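You operate a simulated robot arm through the tools that you are given. There is no shell and no other tool.

The job below is to be done with a simulated two-armed robot. You get a single attempt, and the scene is never put back.

## Task
Sand the blue ball's matt patch to satin with the FINE pad.
Fine: damp the pad in the water dish first so that no dust flies, work the patch, lay the pad back, then dry the drops on top with the yellow ball cloth and lay it back. Drop, tip or break nothing, pinch no finger, and leave the ball in its ring.
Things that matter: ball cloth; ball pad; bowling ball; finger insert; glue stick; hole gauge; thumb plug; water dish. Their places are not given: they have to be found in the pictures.

Only the result counts: the job must be done as asked and must still hold three seconds after the hand-in. Knocking over, shifting, dropping, spilling or breaking anything else fails it. Flat cloth is picked up by pressing the open fingertips on it (5 to 10 N) and closing them slowly along it; thin cloth reads only 2 to 8 mm in the jaws.

## Robot
Two 7-joint arms with fingered hands on one trunk that stands fixed in place. Base frame: the origin is at the foot of the trunk, x ahead of it, y to its left, z up; the work surface is at about z = 809. Units: mm, rad, N and s.
The left shoulder is at [29, 152, 1226], the right one opposite. With the tool pointing down near the work surface each hand reaches from about 100 to 760 mm from the base axis, measured 20 degrees to its own side. Payload 3.8 kg a hand.
The tool frame of a hand sits at the grasp point between the pads (the TCP): z along the fingers, y along the line on which they close. The tips reach 30 mm beyond it. The gripper opens to 104 mm. The gripper's body begins 35 mm behind the TCP. The gripper is a hand of 5 fingers: y runs from the thumb to the fingers, the wrist lies at [-15, -104, -178] in the tool frame, and closing takes about 1.5 s.
Orientation is that of the tool frame in the base frame, as [roll, pitch, yaw] about the fixed x, y, z axes, in that order (R = Rz(yaw) Ry(pitch) Rx(roll)). With the fingers straight down and the wrist toward the robot, the tool's x, y and z point along [0, 1, 0], [1, 0, 0] and [0, 0, -1] of the base frame.

## Interface
- The arms move only by the tool apply_moves. It takes "left_rows", "right_rows" or both (then of equal length, played together; a hand with none holds still); each is a list of rows, each a list of 6 numbers: the shift along the tool's x, y, z in mm, then the turn, a rotation vector about the tool's x, y, z in rad. In form: [[dx, dy, dz, wx, wy, wz], ...]. A call has 1 to 20 rows; each row is the pose to reach, as a shift and turn from the pose commanded when the call began, along the tool's axes at that moment. "left_claw" and "right_claw" are, for a hand that has rows, the closure, from 0 (fully open) to 1 (shut), set as the call begins (left out, the last holds). Rows are played at 5 a second. More than 50 mm and 0.15 rad between two rows, or a gripper value outside its range, and nothing of the call is played. A pose out of reach is approached as far as the arm can. The call stops where the force on the tool passes 40 N (or 10 N more than at its start, if that is more) or the arm is blocked; 0.2 s more then pass. The fingers move at their own pace (about 72 mm/s each) and stop on an object; they squeeze with about 26 N. The grip force told is the motor's: it shows also when the fingers shut on nothing. Time passes only in rows, and 0.2 s behind the last, so rows that repeat a pose let the fingers close. It gives the time, the measured TCP pose, the force on the tool (base axes), the opening and the grip force at its end, in the units of the frame above (readings bear some noise), with the torque about the TCP (base axes, N m) and any sound that the robot's microphone picked up.
- Cameras (640 x 400 px; columns grow to the right, rows downward): "scene" is now at [117.4, 23.5, 1380.1]; the picture's right is [0.24, -0.97, -0.02], its down [-0.54, -0.12, -0.84] and it looks along [0.81, 0.21, -0.55] (base axes); focal length 214 px, centre (320, 200). "left" rides on the left gripper at [-80, -78, -141] in its tool frame; the picture's right is [-0.78, -0.30, 0.56], its down [0.54, -0.78, 0.33] and it looks along [0.33, 0.56, 0.76] (tool axes); focal length 247 px, centre (320, 200). "right" rides on the right gripper at [80, -78, -141] in its tool frame; the picture's right is [-0.78, 0.30, -0.56], its down [-0.53, -0.78, 0.33] and it looks along [-0.33, 0.56, 0.76] (tool axes); focal length 247 px, centre (320, 200).
- camera(camera): a new picture of that camera. No time passes.
- lift_body(by): slides the trunk up (or, below 0, down) by that many mm; the arms and the scene camera ride with it, the base frame stays. It gives what a move gives, with no picture.
- set_grasp(shape, hand): the hand has 5 fingers and takes this shape, open, in about a second: jaw (thumb against the fingers, like two jaws); tri (thumb and two fingers); tip (a fingertip pinch); poke (one finger out to press); point (the index stretched); flat (the hand flat); cup (the hand cupped); fist (a fist). The gripper value then closes the fingers along that shape, each until it touches; the sizes above hold for jaw. It gives what a move gives, with no picture.
- turn_head(pan, tilt): turns the head with the scene camera to pan (to the left, within 1.396 rad either way) and tilt (down, from -0.506 to 1.204), counted from straight ahead of the robot. It gives what a move gives.
- probe_pixels(camera, pixels): there is no depth. For up to 12 entries [column, row, z] of the newest picture of that camera ("zoom" is the newest enlarged one), the place [x, y] in the base frame at which the ray of that pixel passes the height z, good to about 2 mm. No time passes.
- enlarge(camera, box): a new picture of the part [left, top, right, bottom] of that camera's present view, enlarged. No time passes.
- job_done(): hands the job in; it is judged then, once.

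Leave the grippers open and the arms clear of the work at the hand-in unless told otherwise.

The tools are called after "Emit:" as name(argument=value, ...) on one line, values as JSON. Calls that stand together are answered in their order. apply_moves: Moves the arms, as the interface text tells. Its arguments: {"type":"object","properties":{"left_rows":{"type":"array","items":{"type":"array","items":{"type":"number"}}},"left_claw":{"type":"number"},"right_rows":{"type":"array","items":{"type":"array","items":{"type":"number"}}},"right_claw":{"type":"number"}},"required":[]} The other tools are called the same way: lift_body (by) slides the trunk up or down; set_grasp (shape, hand) gives the hand a shape; turn_head (pan, tilt) turns the head that bears the scene camera; camera (camera) takes a picture; probe_pixels (camera, pixels) gives the place at which the rays of pixels pass given heights; enlarge (camera, box) takes an enlarged picture of a part of a camera's view; job_done () hands the job in.

At the start:

```text
clock: 0.0
left_tcp_pos: [383.9, 457.2, 1363.2]
left_ee_rot: [-3.14, 0.002, 1.569]
left_contact_force: [-0.5, 0.0, 0.1]
left_ft_torque: [-0.03, 0.0, -0.03]
left_grip_width: 103.3
left_grasp_force: 0.0
left_shape: jaw
right_tcp_pos: [548.7, 33.7, 1358.5]
right_ee_rot: [3.141, 0.001, 1.572]
right_contact_force: [0.3, -0.3, 0.0]
right_ft_torque: [-0.01, 0.0, -0.01]
right_grip_width: 103.5
right_grasp_force: 0.0
right_shape: jaw
trunk travel left (down, up): [-300.0, 156.0]
head pan, tilt: [0.248, 0.518]
```

scene: 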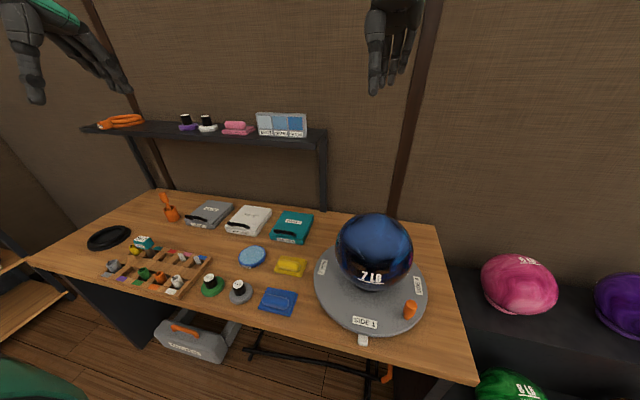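
right: 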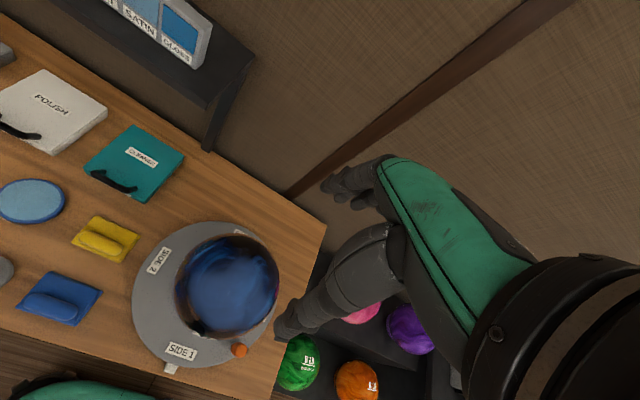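
left: 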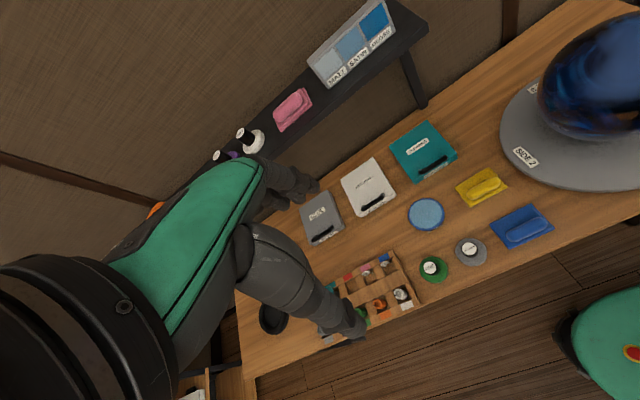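

I see a workbench with a blue ball on a ring or turntable at the right, pads at the centre, and flat cases at the back. I'll enlarge several areas to identify the objects.

Emit:
enlarge(camera="scene", box=[290, 190, 450, 350])

Emit:
enlarge(camera="scene", box=[180, 190, 340, 320])

Emit:
enlarge(camera="scene", box=[70, 180, 230, 310])

Emit:
enlarge(camera="scene", box=[80, 90, 340, 200])

Emit:
enlarge(camera="right", box=[0, 140, 320, 380])

Emit:
enlarge(camera="left", box=[260, 90, 580, 340])

```text
2.50 times, centred on (370, 270) of scene
```

zoom: 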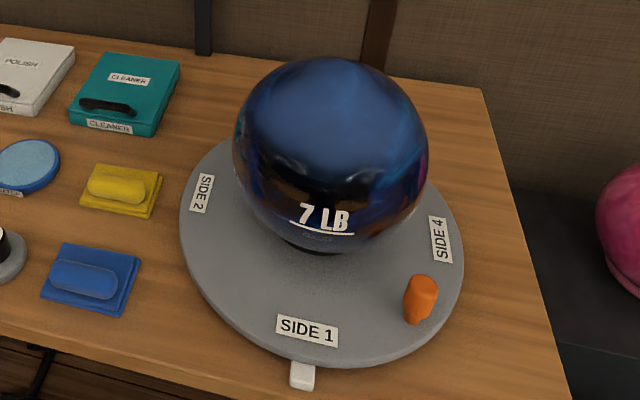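

```text
3.08 times, centred on (260, 255) of scene
```

zoom: 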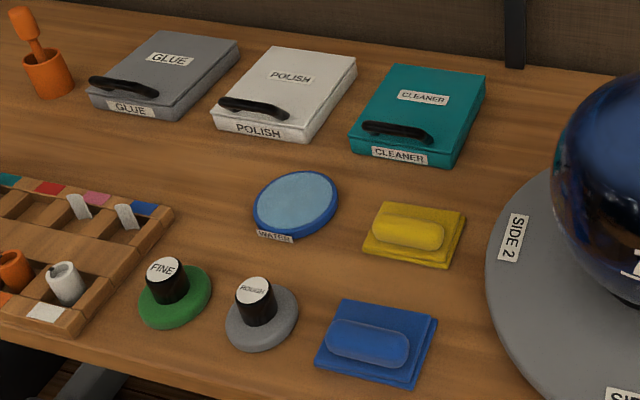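

```text
3.08 times, centred on (150, 245) of scene
```

zoom: 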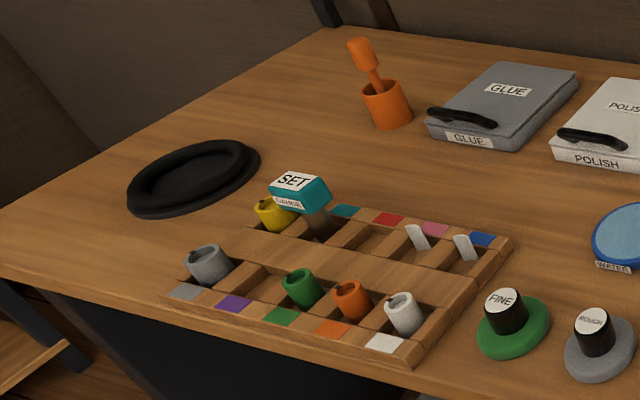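

```text
2.46 times, centred on (210, 145) of scene
```

zoom: 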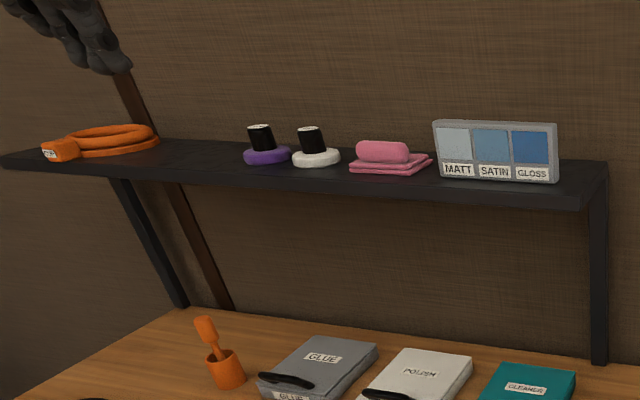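

```text
1.67 times, centred on (160, 260) of right
```

zoom: 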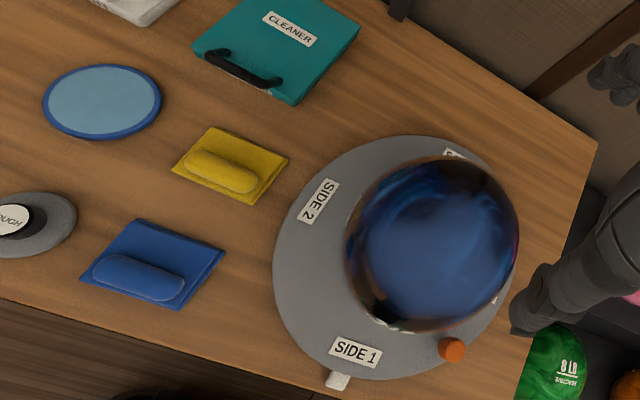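

```text
1.60 times, centred on (420, 215) of left
```

zoom: 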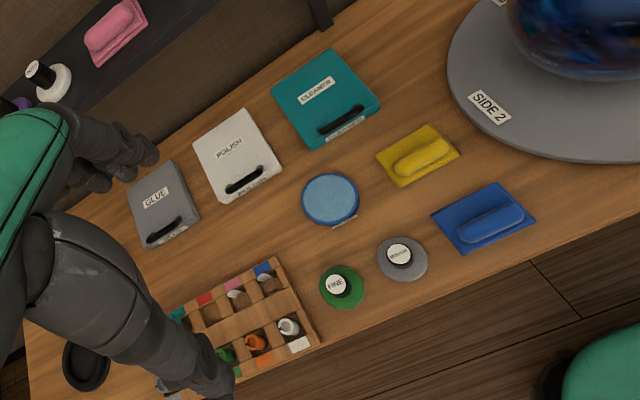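

The FINE pad is the green disc at about scene (212,285), the water dish is at (253,257), and the yellow cloth is at (290,266). The ball stands on a turntable. I need to find its matt patch, so I'll enlarge the ball further.

Emit:
enlarge(camera="scene", box=[325, 205, 421, 301])

Emit:
enlarge(camera="right", box=[165, 225, 293, 345])

Emit:
enlarge(camera="left", box=[500, 0, 640, 140])

Emit:
enlarge(camera="scene", box=[195, 240, 315, 320])

Emit:
enlarge(camera="scene", box=[310, 260, 440, 360])

```text
4.17 times, centred on (373, 253) of scene
```

zoom: 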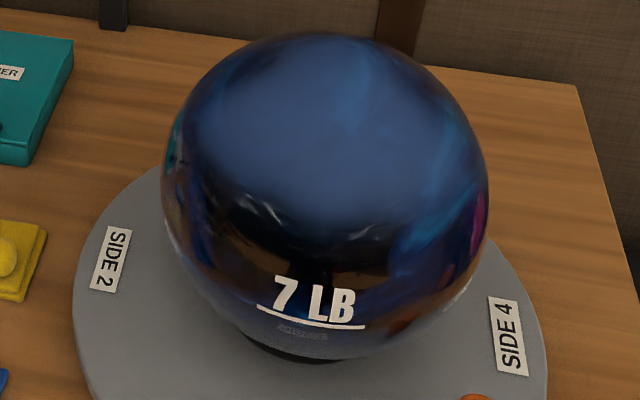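

```text
3.33 times, centred on (229, 285) of right
```

zoom: 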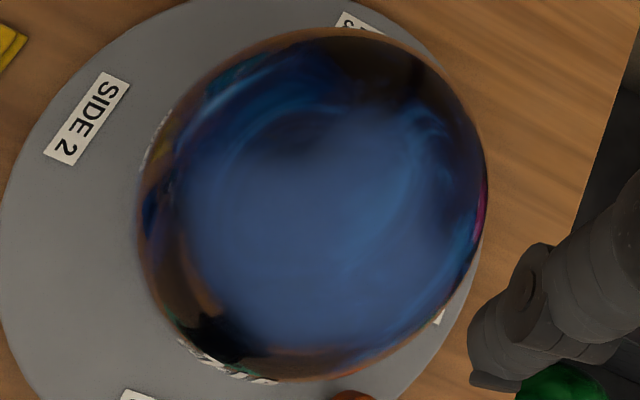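

```text
2.86 times, centred on (570, 70) of left
```

zoom: 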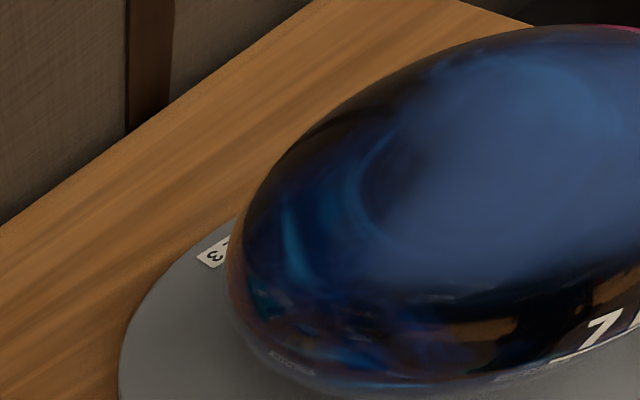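

```text
5.00 times, centred on (255, 280) of scene
```

zoom: 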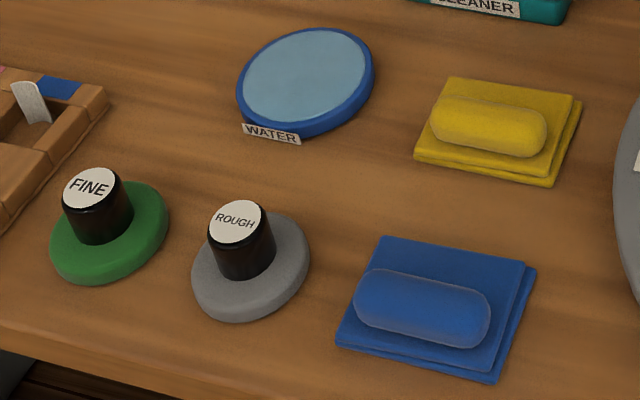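

```text
4.00 times, centred on (375, 310) of scene
```

zoom: 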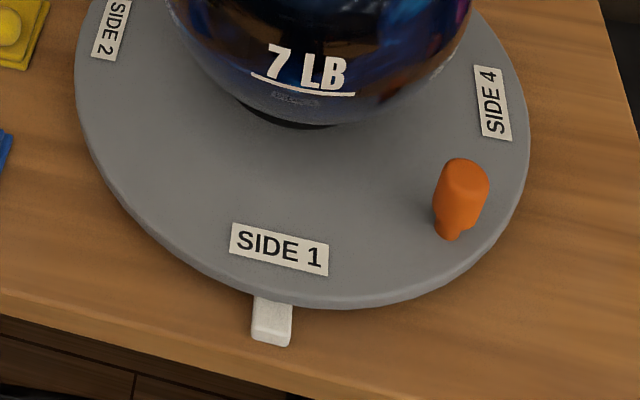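

The dull, hazy pale-blue area on top of the ball looks like the matt patch. Next I'll probe the bench positions of the pad, dish, cloth and turntable.

Emit:
probe_pixels(camera="scene", pixels=[[201, 288, 815], [224.6, 283, 815], [213, 297, 809], [209, 277.4, 850], [209.6, 288.5, 822], [238.2, 258.5, 815], [270, 256, 815], [252, 254.6, 822], [247, 267, 809], [262, 248, 820], [254, 245.5, 822], [254, 266, 815]])

Emit:
probe_pixels(camera="scene", pixels=[[281, 255.8, 812], [307.4, 258.8, 812], [303.6, 277, 809], [274, 272.6, 809], [278.6, 264.8, 825], [301, 267, 825], [314, 285, 825], [426, 281, 825], [371, 328, 825], [363, 341, 815], [410, 304, 845], [410, 317, 825]])

Emit:
probe_pixels(camera="scene", pixels=[[335, 253, 935], [413, 253, 935], [373, 213, 935], [373, 292, 850], [369, 242, 1040]])

```text
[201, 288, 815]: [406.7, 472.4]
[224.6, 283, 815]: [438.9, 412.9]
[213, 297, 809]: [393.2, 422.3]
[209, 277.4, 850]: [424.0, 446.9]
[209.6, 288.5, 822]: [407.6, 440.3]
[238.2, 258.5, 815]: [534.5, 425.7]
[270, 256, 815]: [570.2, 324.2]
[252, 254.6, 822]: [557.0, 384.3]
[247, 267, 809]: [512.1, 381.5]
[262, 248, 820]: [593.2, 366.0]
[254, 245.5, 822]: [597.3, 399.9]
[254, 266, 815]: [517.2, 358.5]
```

```text
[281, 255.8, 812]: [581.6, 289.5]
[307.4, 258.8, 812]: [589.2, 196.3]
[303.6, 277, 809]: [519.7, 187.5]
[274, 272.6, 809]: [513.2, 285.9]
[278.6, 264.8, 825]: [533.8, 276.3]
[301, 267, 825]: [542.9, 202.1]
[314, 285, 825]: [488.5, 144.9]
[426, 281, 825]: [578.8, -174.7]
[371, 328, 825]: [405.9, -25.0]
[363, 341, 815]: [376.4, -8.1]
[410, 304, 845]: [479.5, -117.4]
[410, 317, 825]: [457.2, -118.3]
```

```text
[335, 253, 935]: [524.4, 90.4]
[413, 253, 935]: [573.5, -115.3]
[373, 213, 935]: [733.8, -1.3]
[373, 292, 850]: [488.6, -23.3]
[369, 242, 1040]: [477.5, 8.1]
```

The dull area looks the same from all three views, but I want to confirm where the patch centre is and check the other sides of the ball. I'll swing the right hand, staying high, to the right of the ball so its camera sees the ball from there.

Emit:
apply_moves(right_rows=[[-18, -5, 18, 0, 0, -0.13], [-37, -10, 37, 0, 0, -0.26], [-55, -16, 55, 0, 0, -0.39], [-74, -21, 74, 0, 0, -0.52], [-92, -26, 92, 0, 0, -0.65], [-110, -31, 111, 0, 0, -0.78], [-129, -37, 129, 0, 0, -0.92], [-147, -42, 148, 0, 0, -1.05], [-166, -47, 166, 0, 0, -1.18], [-184, -52, 185, 0, 0, -1.31], [-202, -58, 203, 0, 0, -1.44], [-221, -63, 222, 0, 0, -1.57]])

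Emit:
camera(camera="right")

```text
clock: 2.6
left_tcp_pos: [383.2, 457.2, 1363.1]
left_ee_rot: [3.141, -0.001, 1.572]
left_contact_force: [-0.2, 0.8, -0.3]
left_ft_torque: [-0.01, -0.05, -0.03]
left_grip_width: 103.5
left_grasp_force: 0.1
left_shape: jaw
right_tcp_pos: [230.9, -137.7, 1249.6]
right_ee_rot: [-3.13, -0.011, 3.129]
right_contact_force: [-2.6, -1.2, 0.5]
right_ft_torque: [0.12, -0.08, -0.03]
right_grip_width: 104.0
right_grasp_force: 0.2
right_shape: jaw
right hand out of reach, approached as far as the arm can: row 7, 8, 9, 10, 11, 12
trunk travel left (down, up): [-300.0, 156.0]
head pan, tilt: [0.248, 0.518]
```

```text
taken
```

right: 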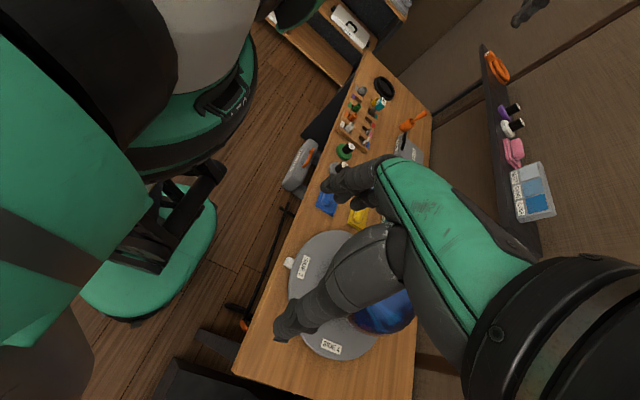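

That yaw is out of the arm's reach. I'll send a null move to see what pose the command is held at before moving back.

Emit:
apply_moves(right_rows=[[0, 0, -20, 0, 0, 0.1], [0, 0, -40, 0, 0, 0.2]])

```text
clock: 3.2
left_tcp_pos: [382.1, 458.5, 1363.4]
left_ee_rot: [3.141, 0.001, 1.572]
left_contact_force: [0.8, 0.7, 0.4]
left_ft_torque: [-0.02, -0.01, 0.01]
left_grip_width: 103.6
left_grasp_force: 0.2
left_shape: jaw
right_tcp_pos: [231.1, -135.9, 1295.1]
right_ee_rot: [-3.14, 0.001, 2.94]
right_contact_force: [-0.3, 0.0, 0.5]
right_ft_torque: [-0.02, -0.02, 0.0]
right_grip_width: 103.9
right_grasp_force: 0.2
right_shape: jaw
trunk travel left (down, up): [-300.0, 156.0]
head pan, tilt: [0.248, 0.518]
```

Commands continue from the pose actually reached, which is useful. I'll bring the right hand back to yaw 1.57, above and in front-left of the ball, for a close look from above.

Emit:
apply_moves(right_rows=[[-19, 24, 9, 0, 0, 0.137], [-39, 48, 19, 0, 0, 0.274], [-58, 72, 28, 0, 0, 0.411], [-78, 96, 38, 0, 0, 0.548], [-97, 120, 47, 0, 0, 0.685], [-117, 144, 57, 0, 0, 0.822], [-136, 168, 66, 0, 0, 0.959], [-156, 192, 76, 0, 0, 1.096], [-175, 216, 85, 0, 0, 1.233], [-195, 240, 95, 0, 0, 1.37]])

Emit:
camera(camera="right")

Emit:
camera(camera="scene")

```text
clock: 5.4
left_tcp_pos: [384.2, 459.3, 1363.7]
left_ee_rot: [3.142, 0.001, 1.571]
left_contact_force: [0.4, 0.4, -0.2]
left_ft_torque: [0.0, -0.01, -0.02]
left_grip_width: 103.6
left_grasp_force: 0.1
left_shape: jaw
right_tcp_pos: [468.2, 63.0, 1201.9]
right_ee_rot: [-3.141, 0.003, 1.567]
right_contact_force: [-0.3, 0.2, 0.9]
right_ft_torque: [-0.01, -0.01, -0.04]
right_grip_width: 104.2
right_grasp_force: 0.0
right_shape: jaw
trunk travel left (down, up): [-300.0, 156.0]
head pan, tilt: [0.248, 0.518]
```

```text
taken
```

right: 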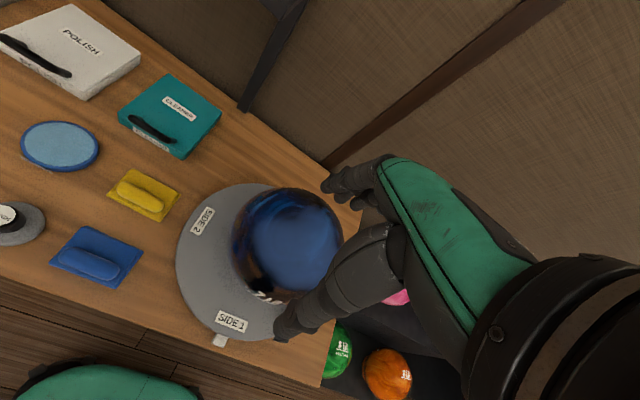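

```text
taken
```

scene: 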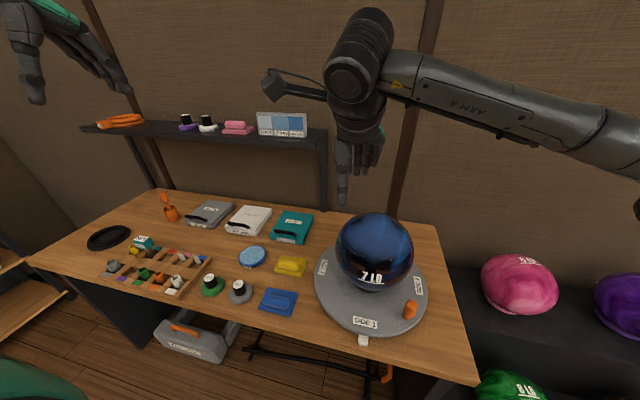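

I'll enlarge the ball in the right camera, around (285,245).

Emit:
enlarge(camera="right", box=[225, 180, 353, 310])

Emit:
enlarge(camera="scene", box=[325, 205, 421, 301])

```text
3.08 times, centred on (289, 245) of right
```

zoom: 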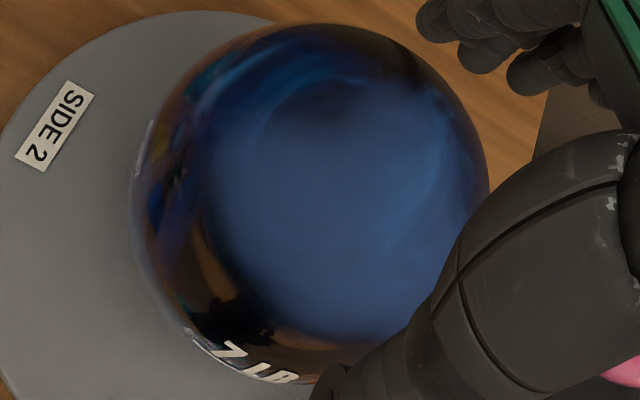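

```text
4.17 times, centred on (373, 253) of scene
```

zoom: 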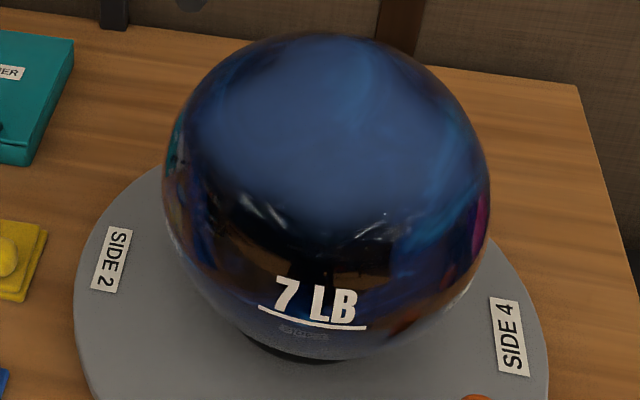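

The hazy area shows no reflection of the hand, while the lower part of the ball is mirror-like, so the haze really is dull. To judge its extent I'll raise the trunk and tilt the head for a steeper view.

Emit:
lift_body(by=150)

Emit:
turn_head(pan=0.0, tilt=0.9)

Emit:
camera(camera="scene")

Emit:
camera(camera="right")

```text
clock: 7.2
left_tcp_pos: [383.3, 458.3, 1514.3]
left_ee_rot: [-3.141, -0.001, 1.571]
left_contact_force: [0.1, 0.2, 0.1]
left_ft_torque: [-0.01, 0.01, 0.01]
left_grip_width: 103.8
left_grasp_force: 0.1
left_shape: jaw
right_tcp_pos: [469.0, 61.5, 1352.6]
right_ee_rot: [-3.141, 0.001, 1.571]
right_contact_force: [0.7, 0.6, 0.5]
right_ft_torque: [0.01, -0.02, 0.01]
right_grip_width: 104.1
right_grasp_force: 0.1
right_shape: jaw
trunk travel left (down, up): [-450.0, 6.0]
head pan, tilt: [0.248, 0.518]
```

```text
clock: 8.0
left_tcp_pos: [383.6, 457.5, 1514.1]
left_ee_rot: [-3.141, 0.001, 1.571]
left_contact_force: [-0.1, 0.3, -0.8]
left_ft_torque: [-0.01, -0.04, 0.01]
left_grip_width: 103.6
left_grasp_force: 0.1
left_shape: jaw
right_tcp_pos: [470.3, 62.3, 1352.2]
right_ee_rot: [3.14, 0.0, 1.57]
right_contact_force: [-0.7, 0.2, -0.2]
right_ft_torque: [-0.01, 0.02, -0.03]
right_grip_width: 103.9
right_grasp_force: 0.0
right_shape: jaw
trunk travel left (down, up): [-450.0, 6.0]
head pan, tilt: [0.0, 0.901]
```

```text
taken
```

scene: 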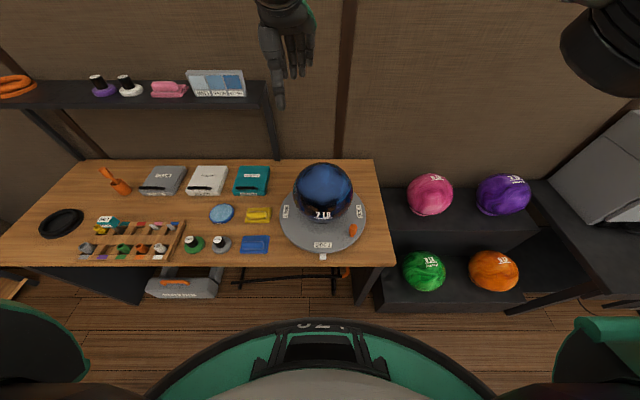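

```text
taken
```

right: 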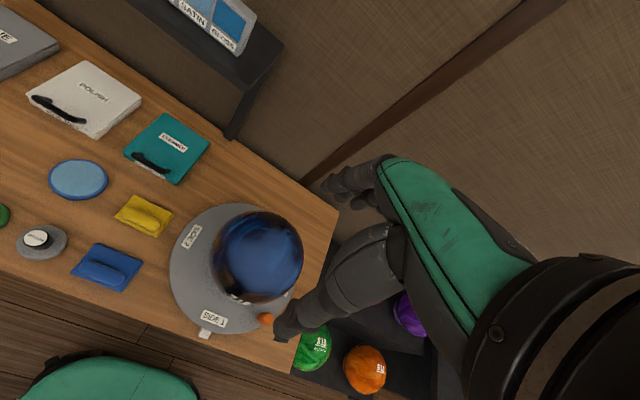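

Emit:
enlarge(camera="scene", box=[288, 156, 358, 226])

Emit:
enlarge(camera="right", box=[203, 203, 313, 313])

Emit:
enlarge(camera="scene", box=[170, 60, 270, 110])

```text
5.71 times, centred on (323, 191) of scene
```

zoom: 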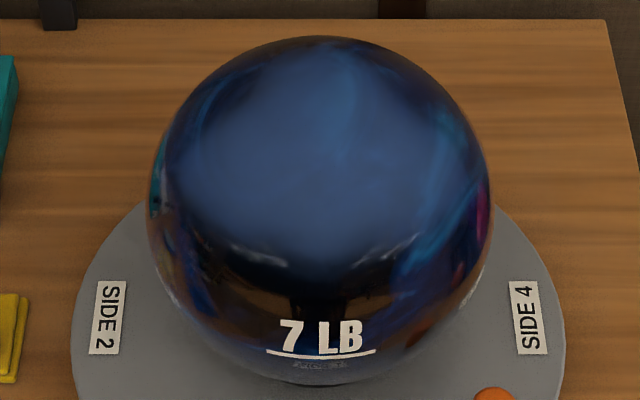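

```text
3.64 times, centred on (258, 258) of right
```

zoom: 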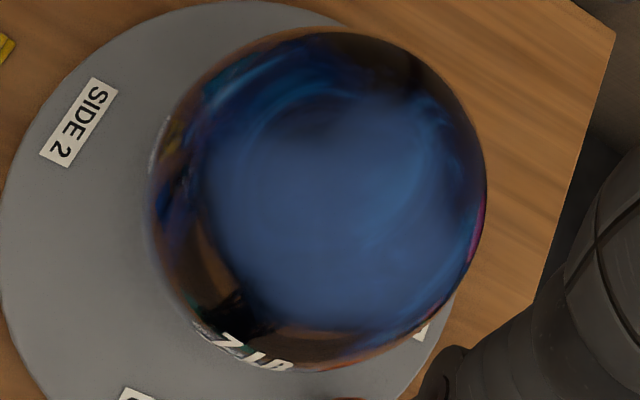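

```text
6.40 times, centred on (220, 85) of scene
```

zoom: 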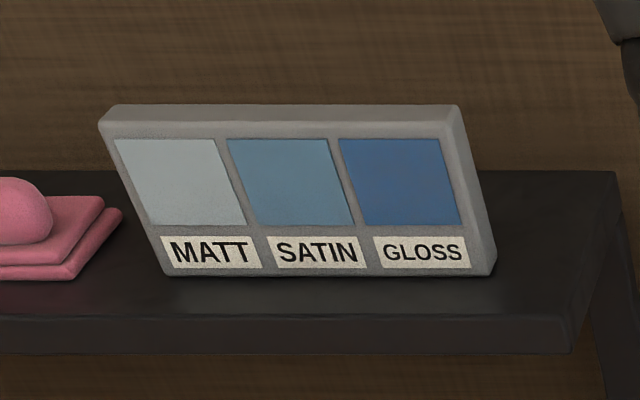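

The haze edge stays fixed on the ball between viewpoints at about 37° elevation at the front, so it's a real dull cap around the top and not a reflection. I'll zoom in more and also check the other objects.

Emit:
enlarge(camera="scene", box=[298, 160, 348, 191])

Emit:
enlarge(camera="scene", box=[405, 160, 545, 290])

Emit:
enlarge(camera="scene", box=[175, 195, 275, 257])

Emit:
camera(camera="left")

```text
12.80 times, centred on (323, 176) of scene
```

zoom: 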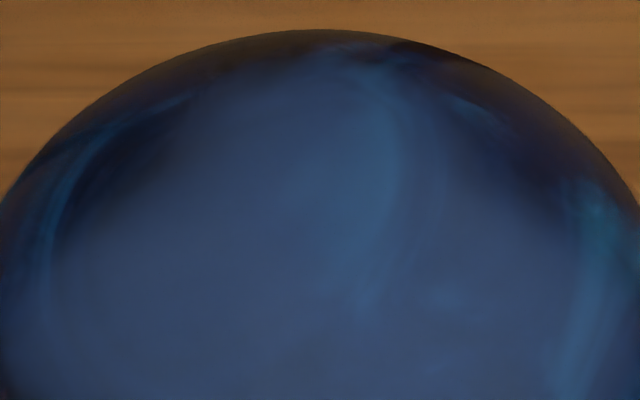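

```text
3.08 times, centred on (475, 225) of scene
```

zoom: 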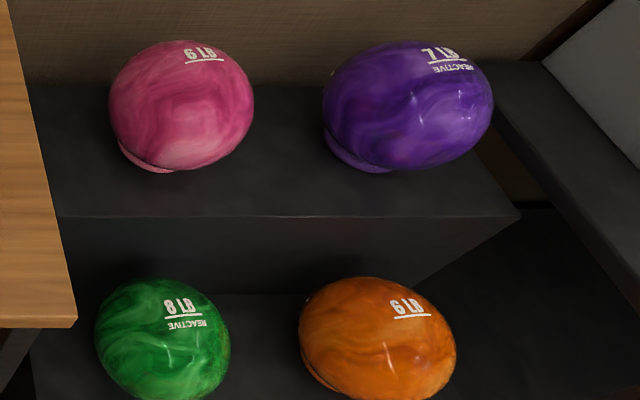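

```text
6.40 times, centred on (225, 226) of scene
```

zoom: 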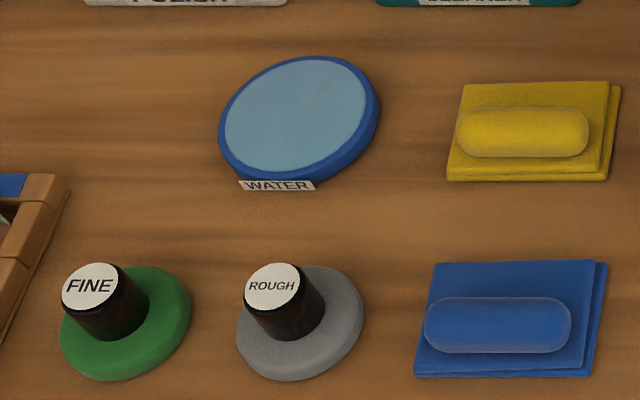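

```text
taken
```

left: 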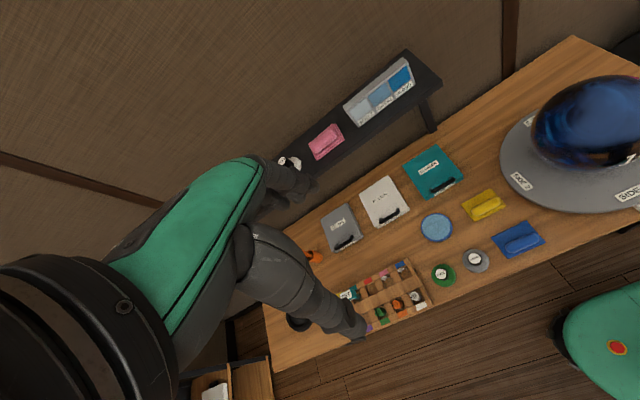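

Nothing else on the ball differs, so the patch is the cap at the top. I'll park the right hand off to the right at the same height, then lower the trunk back to its working height.

Emit:
apply_moves(right_rows=[[-41, -10, 0, 0, 0, 0], [-81, -20, 0, 0, 0, 0], [-121, -30, 0, 0, 0, 0], [-161, -40, 0, 0, 0, 0], [-201, -50, 0, 0, 0, 0], [-241, -60, 0, 0, 0, 0], [-281, -70, 0, 0, 0, 0], [-321, -80, 0, 0, 0, 0], [-362, -90, 0, 0, 0, 0]])

Emit:
lift_body(by=-150)

Emit:
turn_head(pan=0.4, tilt=0.85)

Emit:
camera(camera="scene")

Emit:
camera(camera="right")

```text
clock: 10.0
left_tcp_pos: [380.9, 455.5, 1514.8]
left_ee_rot: [3.141, -0.001, 1.571]
left_contact_force: [-0.2, -0.1, 0.4]
left_ft_torque: [0.02, -0.03, 0.01]
left_grip_width: 103.9
left_grasp_force: 0.1
left_shape: jaw
right_tcp_pos: [377.8, -301.7, 1351.1]
right_ee_rot: [3.14, -0.001, 1.572]
right_contact_force: [-0.1, 0.2, -0.8]
right_ft_torque: [0.01, 0.01, 0.02]
right_grip_width: 104.0
right_grasp_force: 0.0
right_shape: jaw
trunk travel left (down, up): [-450.0, 6.0]
head pan, tilt: [0.0, 0.901]
```

```text
clock: 11.8
left_tcp_pos: [381.6, 456.5, 1363.2]
left_ee_rot: [-3.141, 0.0, 1.57]
left_contact_force: [0.0, -0.6, 0.8]
left_ft_torque: [0.01, 0.0, 0.02]
left_grip_width: 103.6
left_grasp_force: 0.0
left_shape: jaw
right_tcp_pos: [379.0, -299.7, 1202.4]
right_ee_rot: [-3.14, 0.0, 1.571]
right_contact_force: [-0.3, -0.3, 0.8]
right_ft_torque: [0.0, 0.03, -0.01]
right_grip_width: 104.1
right_grasp_force: 0.1
right_shape: jaw
trunk travel left (down, up): [-300.0, 156.0]
head pan, tilt: [0.0, 0.901]
```

```text
clock: 12.6
left_tcp_pos: [383.3, 456.2, 1364.1]
left_ee_rot: [-3.141, 0.0, 1.572]
left_contact_force: [0.4, 0.1, -0.3]
left_ft_torque: [-0.02, 0.01, -0.01]
left_grip_width: 103.6
left_grasp_force: 0.0
left_shape: jaw
right_tcp_pos: [378.9, -300.1, 1202.9]
right_ee_rot: [3.141, 0.0, 1.571]
right_contact_force: [0.4, -1.0, -0.7]
right_ft_torque: [0.0, -0.01, -0.05]
right_grip_width: 103.9
right_grasp_force: 0.0
right_shape: jaw
trunk travel left (down, up): [-300.0, 156.0]
head pan, tilt: [0.4, 0.85]
```

```text
taken
```

scene: 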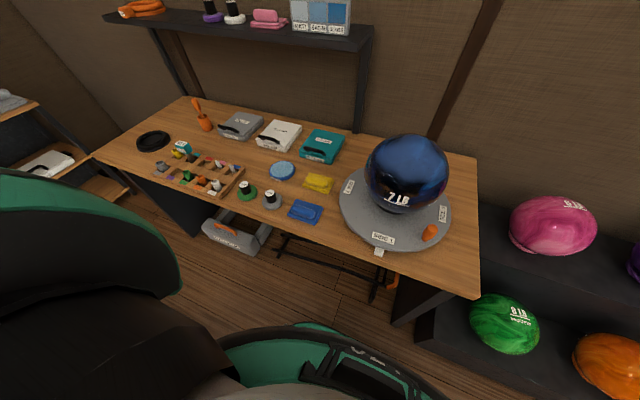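

```text
taken
```

right: 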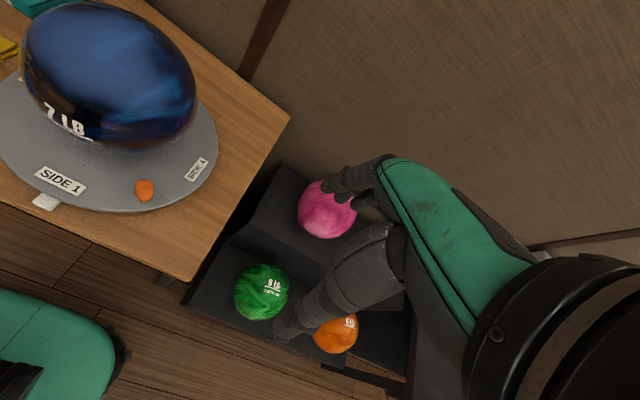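

Emit:
enlarge(camera="right", box=[0, 0, 220, 150])

Emit:
enlarge(camera="scene", box=[225, 155, 335, 230])

```text
2.67 times, centred on (110, 75) of right
```

zoom: 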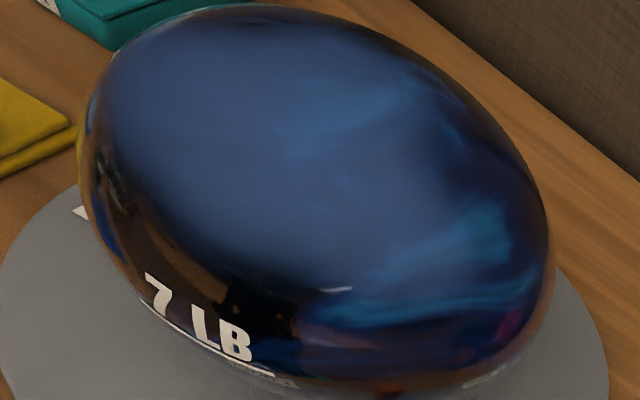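

```text
5.33 times, centred on (280, 192) of scene
```

zoom: 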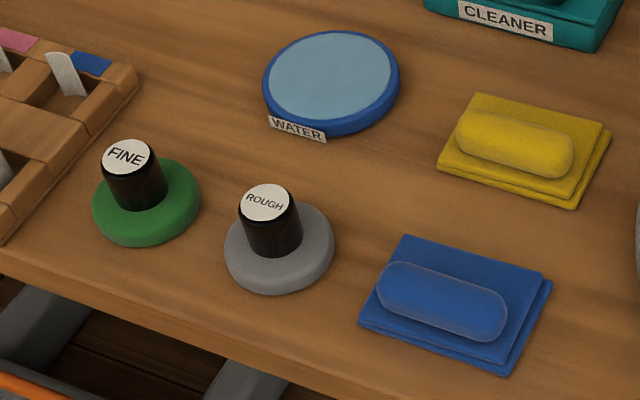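

From the right, the cap is clearly a roundish dull area on top, with glossy swirls beyond its edge. Next I'll measure the ball and turntable geometry precisely, starting with an enlargement for probing.

Emit:
enlarge(camera="scene", box=[325, 125, 465, 265])

```text
2.86 times, centred on (395, 195) of scene
```

zoom: 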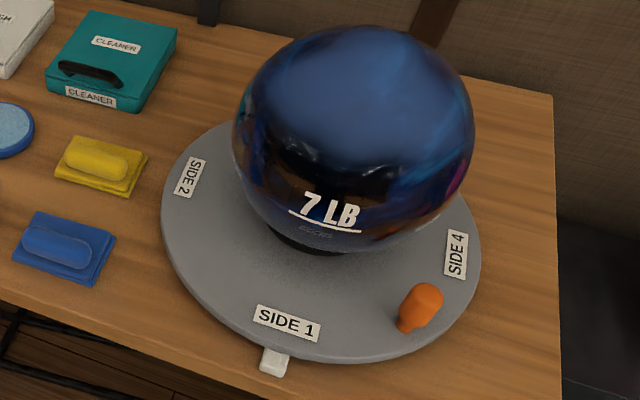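

I'll probe the ball silhouette, the turntable rim and the side labels. The midpoint of SIDE 2 and SIDE 4 gives the turntable centre.

Emit:
probe_pixels(camera="zoom", pixels=[[190, 177, 822], [455, 254, 822], [287, 322, 822], [161, 210, 820], [481, 255, 820], [330, 360, 815], [200, 310, 820], [430, 340, 820], [195, 143, 822], [232, 148, 935], [475, 135, 935], [350, 26, 935]])

Emit:
probe_pixels(camera="zoom", pixels=[[232, 148, 1035], [475, 135, 1035], [350, 26, 1035], [325, 252, 935], [325, 252, 835], [262, 375, 809], [272, 350, 812], [100, 158, 830], [0, 0, 809], [320, 200, 809], [320, 200, 1009]])

```text
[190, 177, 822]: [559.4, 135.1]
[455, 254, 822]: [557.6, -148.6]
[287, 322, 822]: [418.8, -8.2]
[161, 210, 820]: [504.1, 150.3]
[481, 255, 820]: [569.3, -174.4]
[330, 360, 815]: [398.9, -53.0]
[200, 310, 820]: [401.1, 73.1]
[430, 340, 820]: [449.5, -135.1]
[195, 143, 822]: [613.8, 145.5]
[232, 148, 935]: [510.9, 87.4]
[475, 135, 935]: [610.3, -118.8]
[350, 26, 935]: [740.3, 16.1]
```

```text
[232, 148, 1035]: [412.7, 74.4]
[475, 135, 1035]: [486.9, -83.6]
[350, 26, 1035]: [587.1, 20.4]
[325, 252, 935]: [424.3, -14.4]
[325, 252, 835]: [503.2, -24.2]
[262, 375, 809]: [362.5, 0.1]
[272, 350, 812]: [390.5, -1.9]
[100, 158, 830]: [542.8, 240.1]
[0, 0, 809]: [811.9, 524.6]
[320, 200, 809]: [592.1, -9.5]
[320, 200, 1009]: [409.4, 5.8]
```

The turntable and ball centre is about (558, -7), the ball centre height about z 931, radius about 107, and its top about z 1038. Now I'll probe the FINE pad and dish in the current scene picture for accurate positions.

Emit:
enlarge(camera="scene", box=[228, 160, 298, 210])

```text
8.00 times, centred on (263, 185) of scene
```

zoom: 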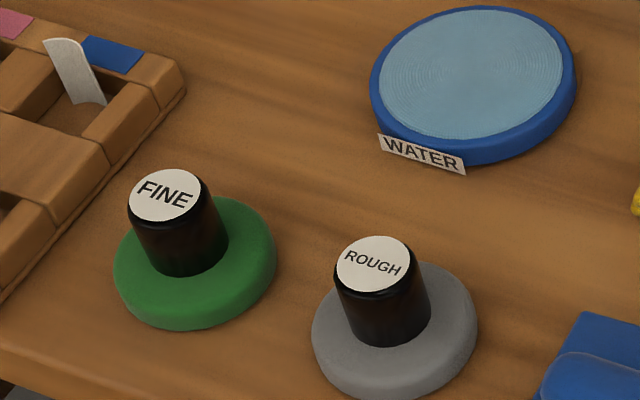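

Emit:
probe_pixels(camera="zoom", pixels=[[166, 195, 850], [166, 195, 870], [188, 277, 824], [228, 240, 824], [148, 262, 824], [113, 265, 818], [277, 245, 818], [190, 330, 809], [240, 197, 824], [131, 197, 860], [202, 195, 860]])

Emit:
probe_pixels(camera="zoom", pixels=[[370, 80, 818], [577, 85, 818], [485, 5, 822], [470, 165, 809], [380, 75, 822], [563, 70, 822], [470, 137, 822], [480, 12, 822], [312, 330, 818], [477, 310, 818], [180, 80, 820], [60, 40, 830]])

```text
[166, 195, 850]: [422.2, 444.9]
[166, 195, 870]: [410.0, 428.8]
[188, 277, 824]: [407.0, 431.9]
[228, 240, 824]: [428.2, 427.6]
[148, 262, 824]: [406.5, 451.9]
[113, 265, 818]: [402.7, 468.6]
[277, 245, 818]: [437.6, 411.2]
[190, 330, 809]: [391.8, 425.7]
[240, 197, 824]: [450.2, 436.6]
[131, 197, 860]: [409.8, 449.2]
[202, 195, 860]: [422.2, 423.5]
```

```text
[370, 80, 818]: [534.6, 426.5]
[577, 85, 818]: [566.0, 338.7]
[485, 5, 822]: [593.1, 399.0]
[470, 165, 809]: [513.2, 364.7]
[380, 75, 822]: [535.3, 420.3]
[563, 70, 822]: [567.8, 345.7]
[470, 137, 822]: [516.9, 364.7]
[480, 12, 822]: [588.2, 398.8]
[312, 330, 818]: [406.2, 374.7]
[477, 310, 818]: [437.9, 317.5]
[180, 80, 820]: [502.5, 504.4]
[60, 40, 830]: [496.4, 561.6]
```

FINE pad: centre (420, 440), disc diameter about 67, knob about 30 mm wide with its top at about z 855. The dish centre is (551.5, 382.5), with an inner width of about 80. I'll bring the open left hand above the knob to z about 960.

Emit:
apply_moves(left_rows=[[-2, 5, 45, 0, 0, 0], [-4, 10, 90, 0, 0, 0], [-6, 15, 135, 0, 0, 0], [-8, 20, 180, 0, 0, 0], [-10, 25, 225, 0, 0, 0], [-12, 29, 270, 0, 0, 0], [-14, 33, 315, 0, 0, 0], [-17, 37, 360, 0, 0, 0], [-17, 37, 403, 0, 0, 0]], left_claw=0)

Emit:
camera(camera="left")

Emit:
enlarge(camera="scene", box=[170, 90, 330, 230])

```text
clock: 14.6
left_tcp_pos: [420.1, 440.3, 960.1]
left_ee_rot: [3.14, 0.001, 1.571]
left_contact_force: [-0.7, -0.6, 0.2]
left_ft_torque: [0.0, -0.01, 0.0]
left_grip_width: 104.0
left_grasp_force: 0.2
left_shape: jaw
right_tcp_pos: [378.6, -299.9, 1202.1]
right_ee_rot: [-3.141, 0.0, 1.571]
right_contact_force: [0.2, 0.1, -0.6]
right_ft_torque: [0.01, 0.0, 0.02]
right_grip_width: 103.8
right_grasp_force: 0.1
right_shape: jaw
trunk travel left (down, up): [-300.0, 156.0]
head pan, tilt: [0.4, 0.85]
```

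```text
taken
```

left: 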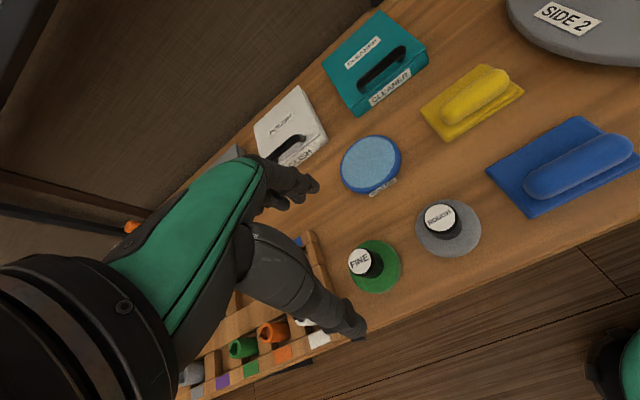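

```text
2.86 times, centred on (250, 160) of scene
```

zoom: 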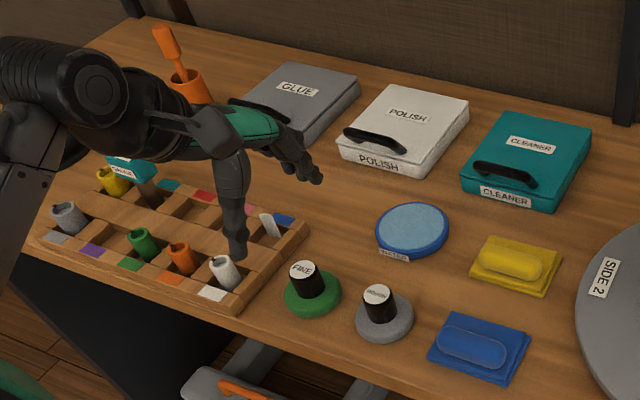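

The thumb sits in front of the knob and the fingers behind it. I'll check the tray's nearest edge for clearance by probing its right edge pixels (308,225) and (240,312).

Emit:
probe_pixels(camera="zoom", pixels=[[308, 225, 822], [240, 312, 822], [275, 268, 822], [237, 250, 930], [318, 180, 930], [300, 150, 930], [245, 258, 809]])

Emit:
enlarge(camera="left", box=[230, 150, 430, 350])

```text
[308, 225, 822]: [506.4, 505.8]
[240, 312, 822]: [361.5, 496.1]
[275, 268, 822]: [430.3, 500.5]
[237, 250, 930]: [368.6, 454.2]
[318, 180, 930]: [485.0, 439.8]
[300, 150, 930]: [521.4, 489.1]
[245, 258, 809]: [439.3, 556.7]
```

```text
2.00 times, centred on (330, 250) of left
```

zoom: 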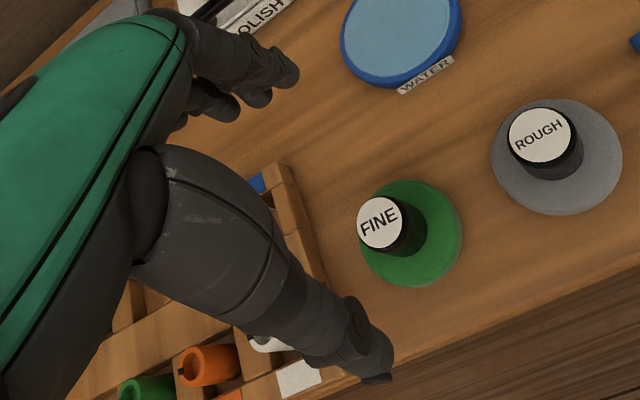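

The tray edge lies at y≈500 and its top at about z 820. I'll check how near the white insert and the white gauge in the tray stand before descending.

Emit:
enlarge(camera="scene", box=[170, 130, 270, 210])

Emit:
enlarge(camera="left", box=[200, 200, 400, 380])

```text
5.00 times, centred on (220, 170) of scene
```

zoom: 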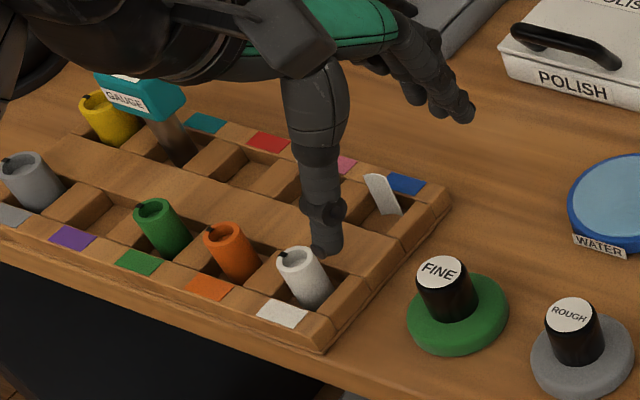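

```text
2.22 times, centred on (300, 290) of left
```

zoom: 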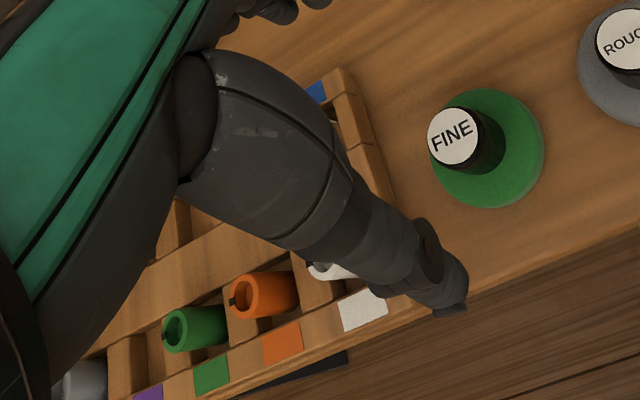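

Emit:
enlarge(camera="scene", box=[170, 130, 270, 210])

Emit:
probe_pixels(camera="zoom", pixels=[[296, 255, 840], [318, 302, 815], [378, 178, 840], [395, 212, 815], [450, 195, 820], [330, 350, 812]])

```text
5.00 times, centred on (220, 170) of scene
```

zoom: 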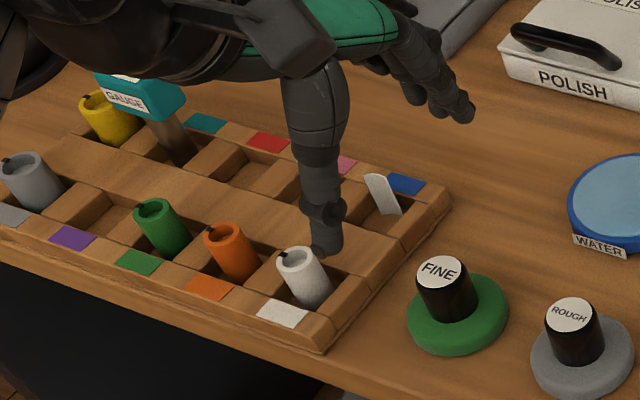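

```text
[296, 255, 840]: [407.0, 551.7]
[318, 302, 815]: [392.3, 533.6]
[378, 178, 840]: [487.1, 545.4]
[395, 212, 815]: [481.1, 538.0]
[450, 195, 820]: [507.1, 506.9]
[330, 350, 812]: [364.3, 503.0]
```

The nearest insert (395, 535) and gauge (482, 540) are clear of the fingers, which reach y≈505. I'll lower to TCP z 862, so the tips are at about 832, above the disc and tray.

Emit:
apply_moves(left_rows=[[0, 0, 30, 0, 0, 0], [0, 0, 55, 0, 0, 0], [0, 0, 75, 0, 0, 0], [0, 0, 90, 0, 0, 0], [0, 0, 98, 0, 0, 0]], left_claw=0)

Emit:
enlarge(camera="scene", box=[190, 130, 310, 220])

Emit:
enlarge(camera="left", box=[230, 150, 430, 350])

```text
clock: 15.8
left_tcp_pos: [420.1, 438.2, 861.5]
left_ee_rot: [-3.141, -0.001, 1.57]
left_contact_force: [0.5, 0.1, 0.4]
left_ft_torque: [0.0, -0.03, -0.03]
left_grip_width: 103.7
left_grasp_force: 0.0
left_shape: jaw
right_tcp_pos: [378.1, -300.2, 1201.8]
right_ee_rot: [-3.141, 0.001, 1.57]
right_contact_force: [-0.1, 0.0, -0.1]
right_ft_torque: [0.01, -0.02, -0.03]
right_grip_width: 104.0
right_grasp_force: 0.0
right_shape: jaw
trunk travel left (down, up): [-300.0, 156.0]
head pan, tilt: [0.4, 0.85]
```

```text
4.44 times, centred on (250, 175) of scene
```

zoom: 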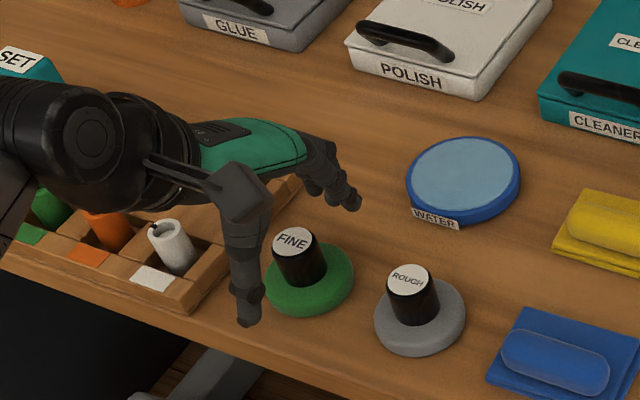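

```text
2.00 times, centred on (330, 250) of left
```

zoom: 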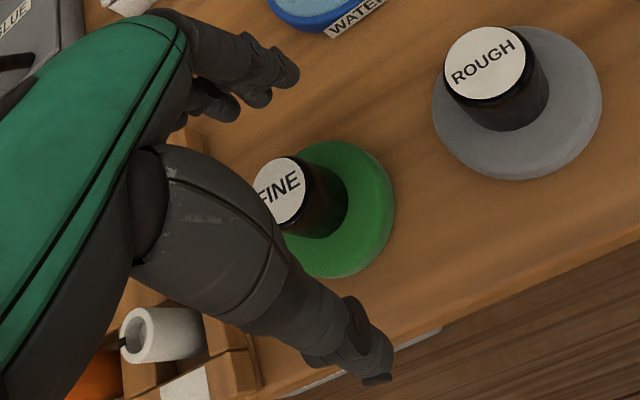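

The knob is centred at the TCP (label at left-zoom (278,190)). I'll close the jaws on it, holding position while they close.

Emit:
apply_moves(left_rows=[[0, 0, 0, 0, 0, 0], [0, 0, 0, 0, 0, 0], [0, 0, 0, 0, 0, 0], [0, 0, 0, 0, 0, 0], [0, 0, 0, 0, 0, 0], [0, 0, 0, 0, 0, 0], [0, 0, 0, 0, 0, 0], [0, 0, 0, 0, 0, 0]], left_claw=1)

Emit:
enlarge(camera="scene", box=[190, 130, 310, 220])

Emit:
enlarge(camera="left", box=[230, 150, 430, 350])

```text
clock: 17.6
left_tcp_pos: [421.8, 438.6, 862.4]
left_ee_rot: [3.14, 0.0, 1.569]
left_contact_force: [0.1, 0.6, -0.5]
left_ft_torque: [0.0, 0.02, 0.0]
left_grip_width: 0.1
left_grasp_force: 25.8
left_shape: jaw
right_tcp_pos: [378.7, -300.4, 1201.6]
right_ee_rot: [-3.141, 0.0, 1.571]
right_contact_force: [0.0, 0.2, 0.8]
right_ft_torque: [0.01, 0.01, -0.03]
right_grip_width: 103.9
right_grasp_force: 0.0
right_shape: jaw
trunk travel left (down, up): [-300.0, 156.0]
head pan, tilt: [0.4, 0.85]
```

```text
4.44 times, centred on (250, 175) of scene
```

zoom: 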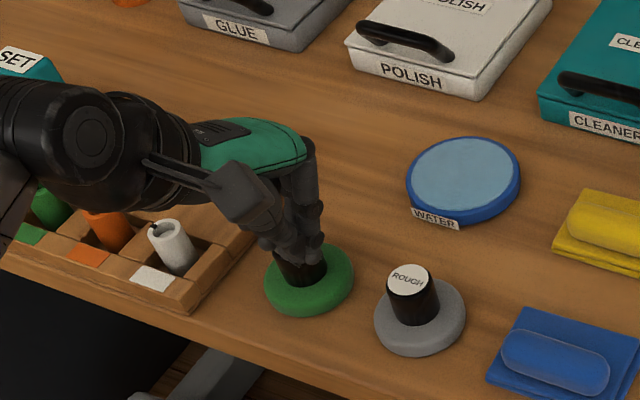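

```text
2.00 times, centred on (330, 250) of left
```

zoom: 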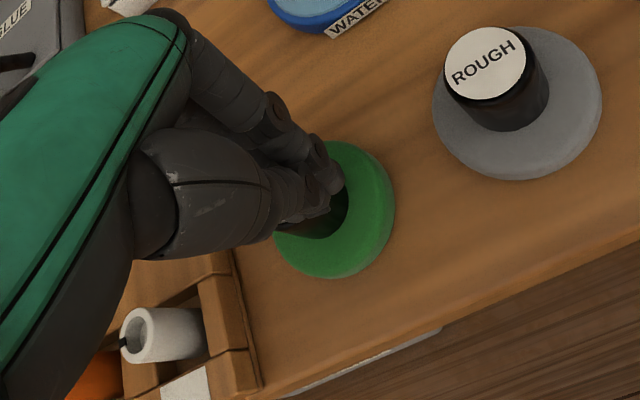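

The reading says width 0.1, as if shut on nothing, yet the fingers look like they're at the knob. I'll look closer.

Emit:
enlarge(camera="scene", box=[235, 165, 285, 205])

Emit:
enlarge(camera="left", box=[280, 190, 370, 290])

```text
10.00 times, centred on (260, 185) of scene
```

zoom: 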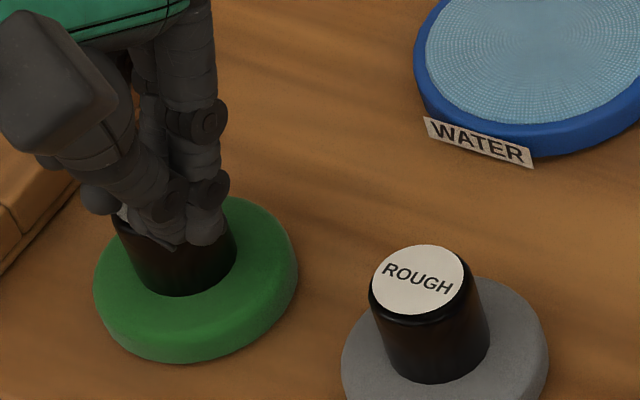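

```text
4.00 times, centred on (325, 240) of left
```

zoom: 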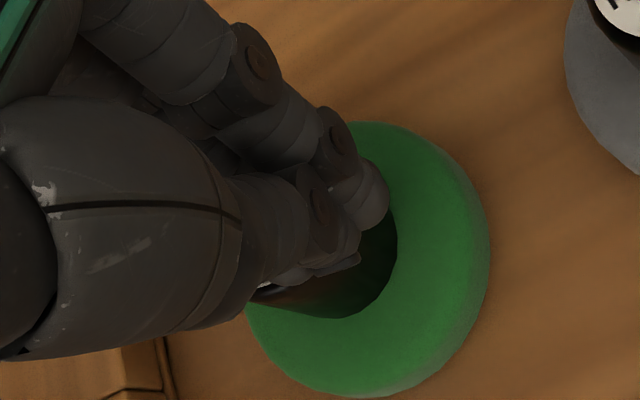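

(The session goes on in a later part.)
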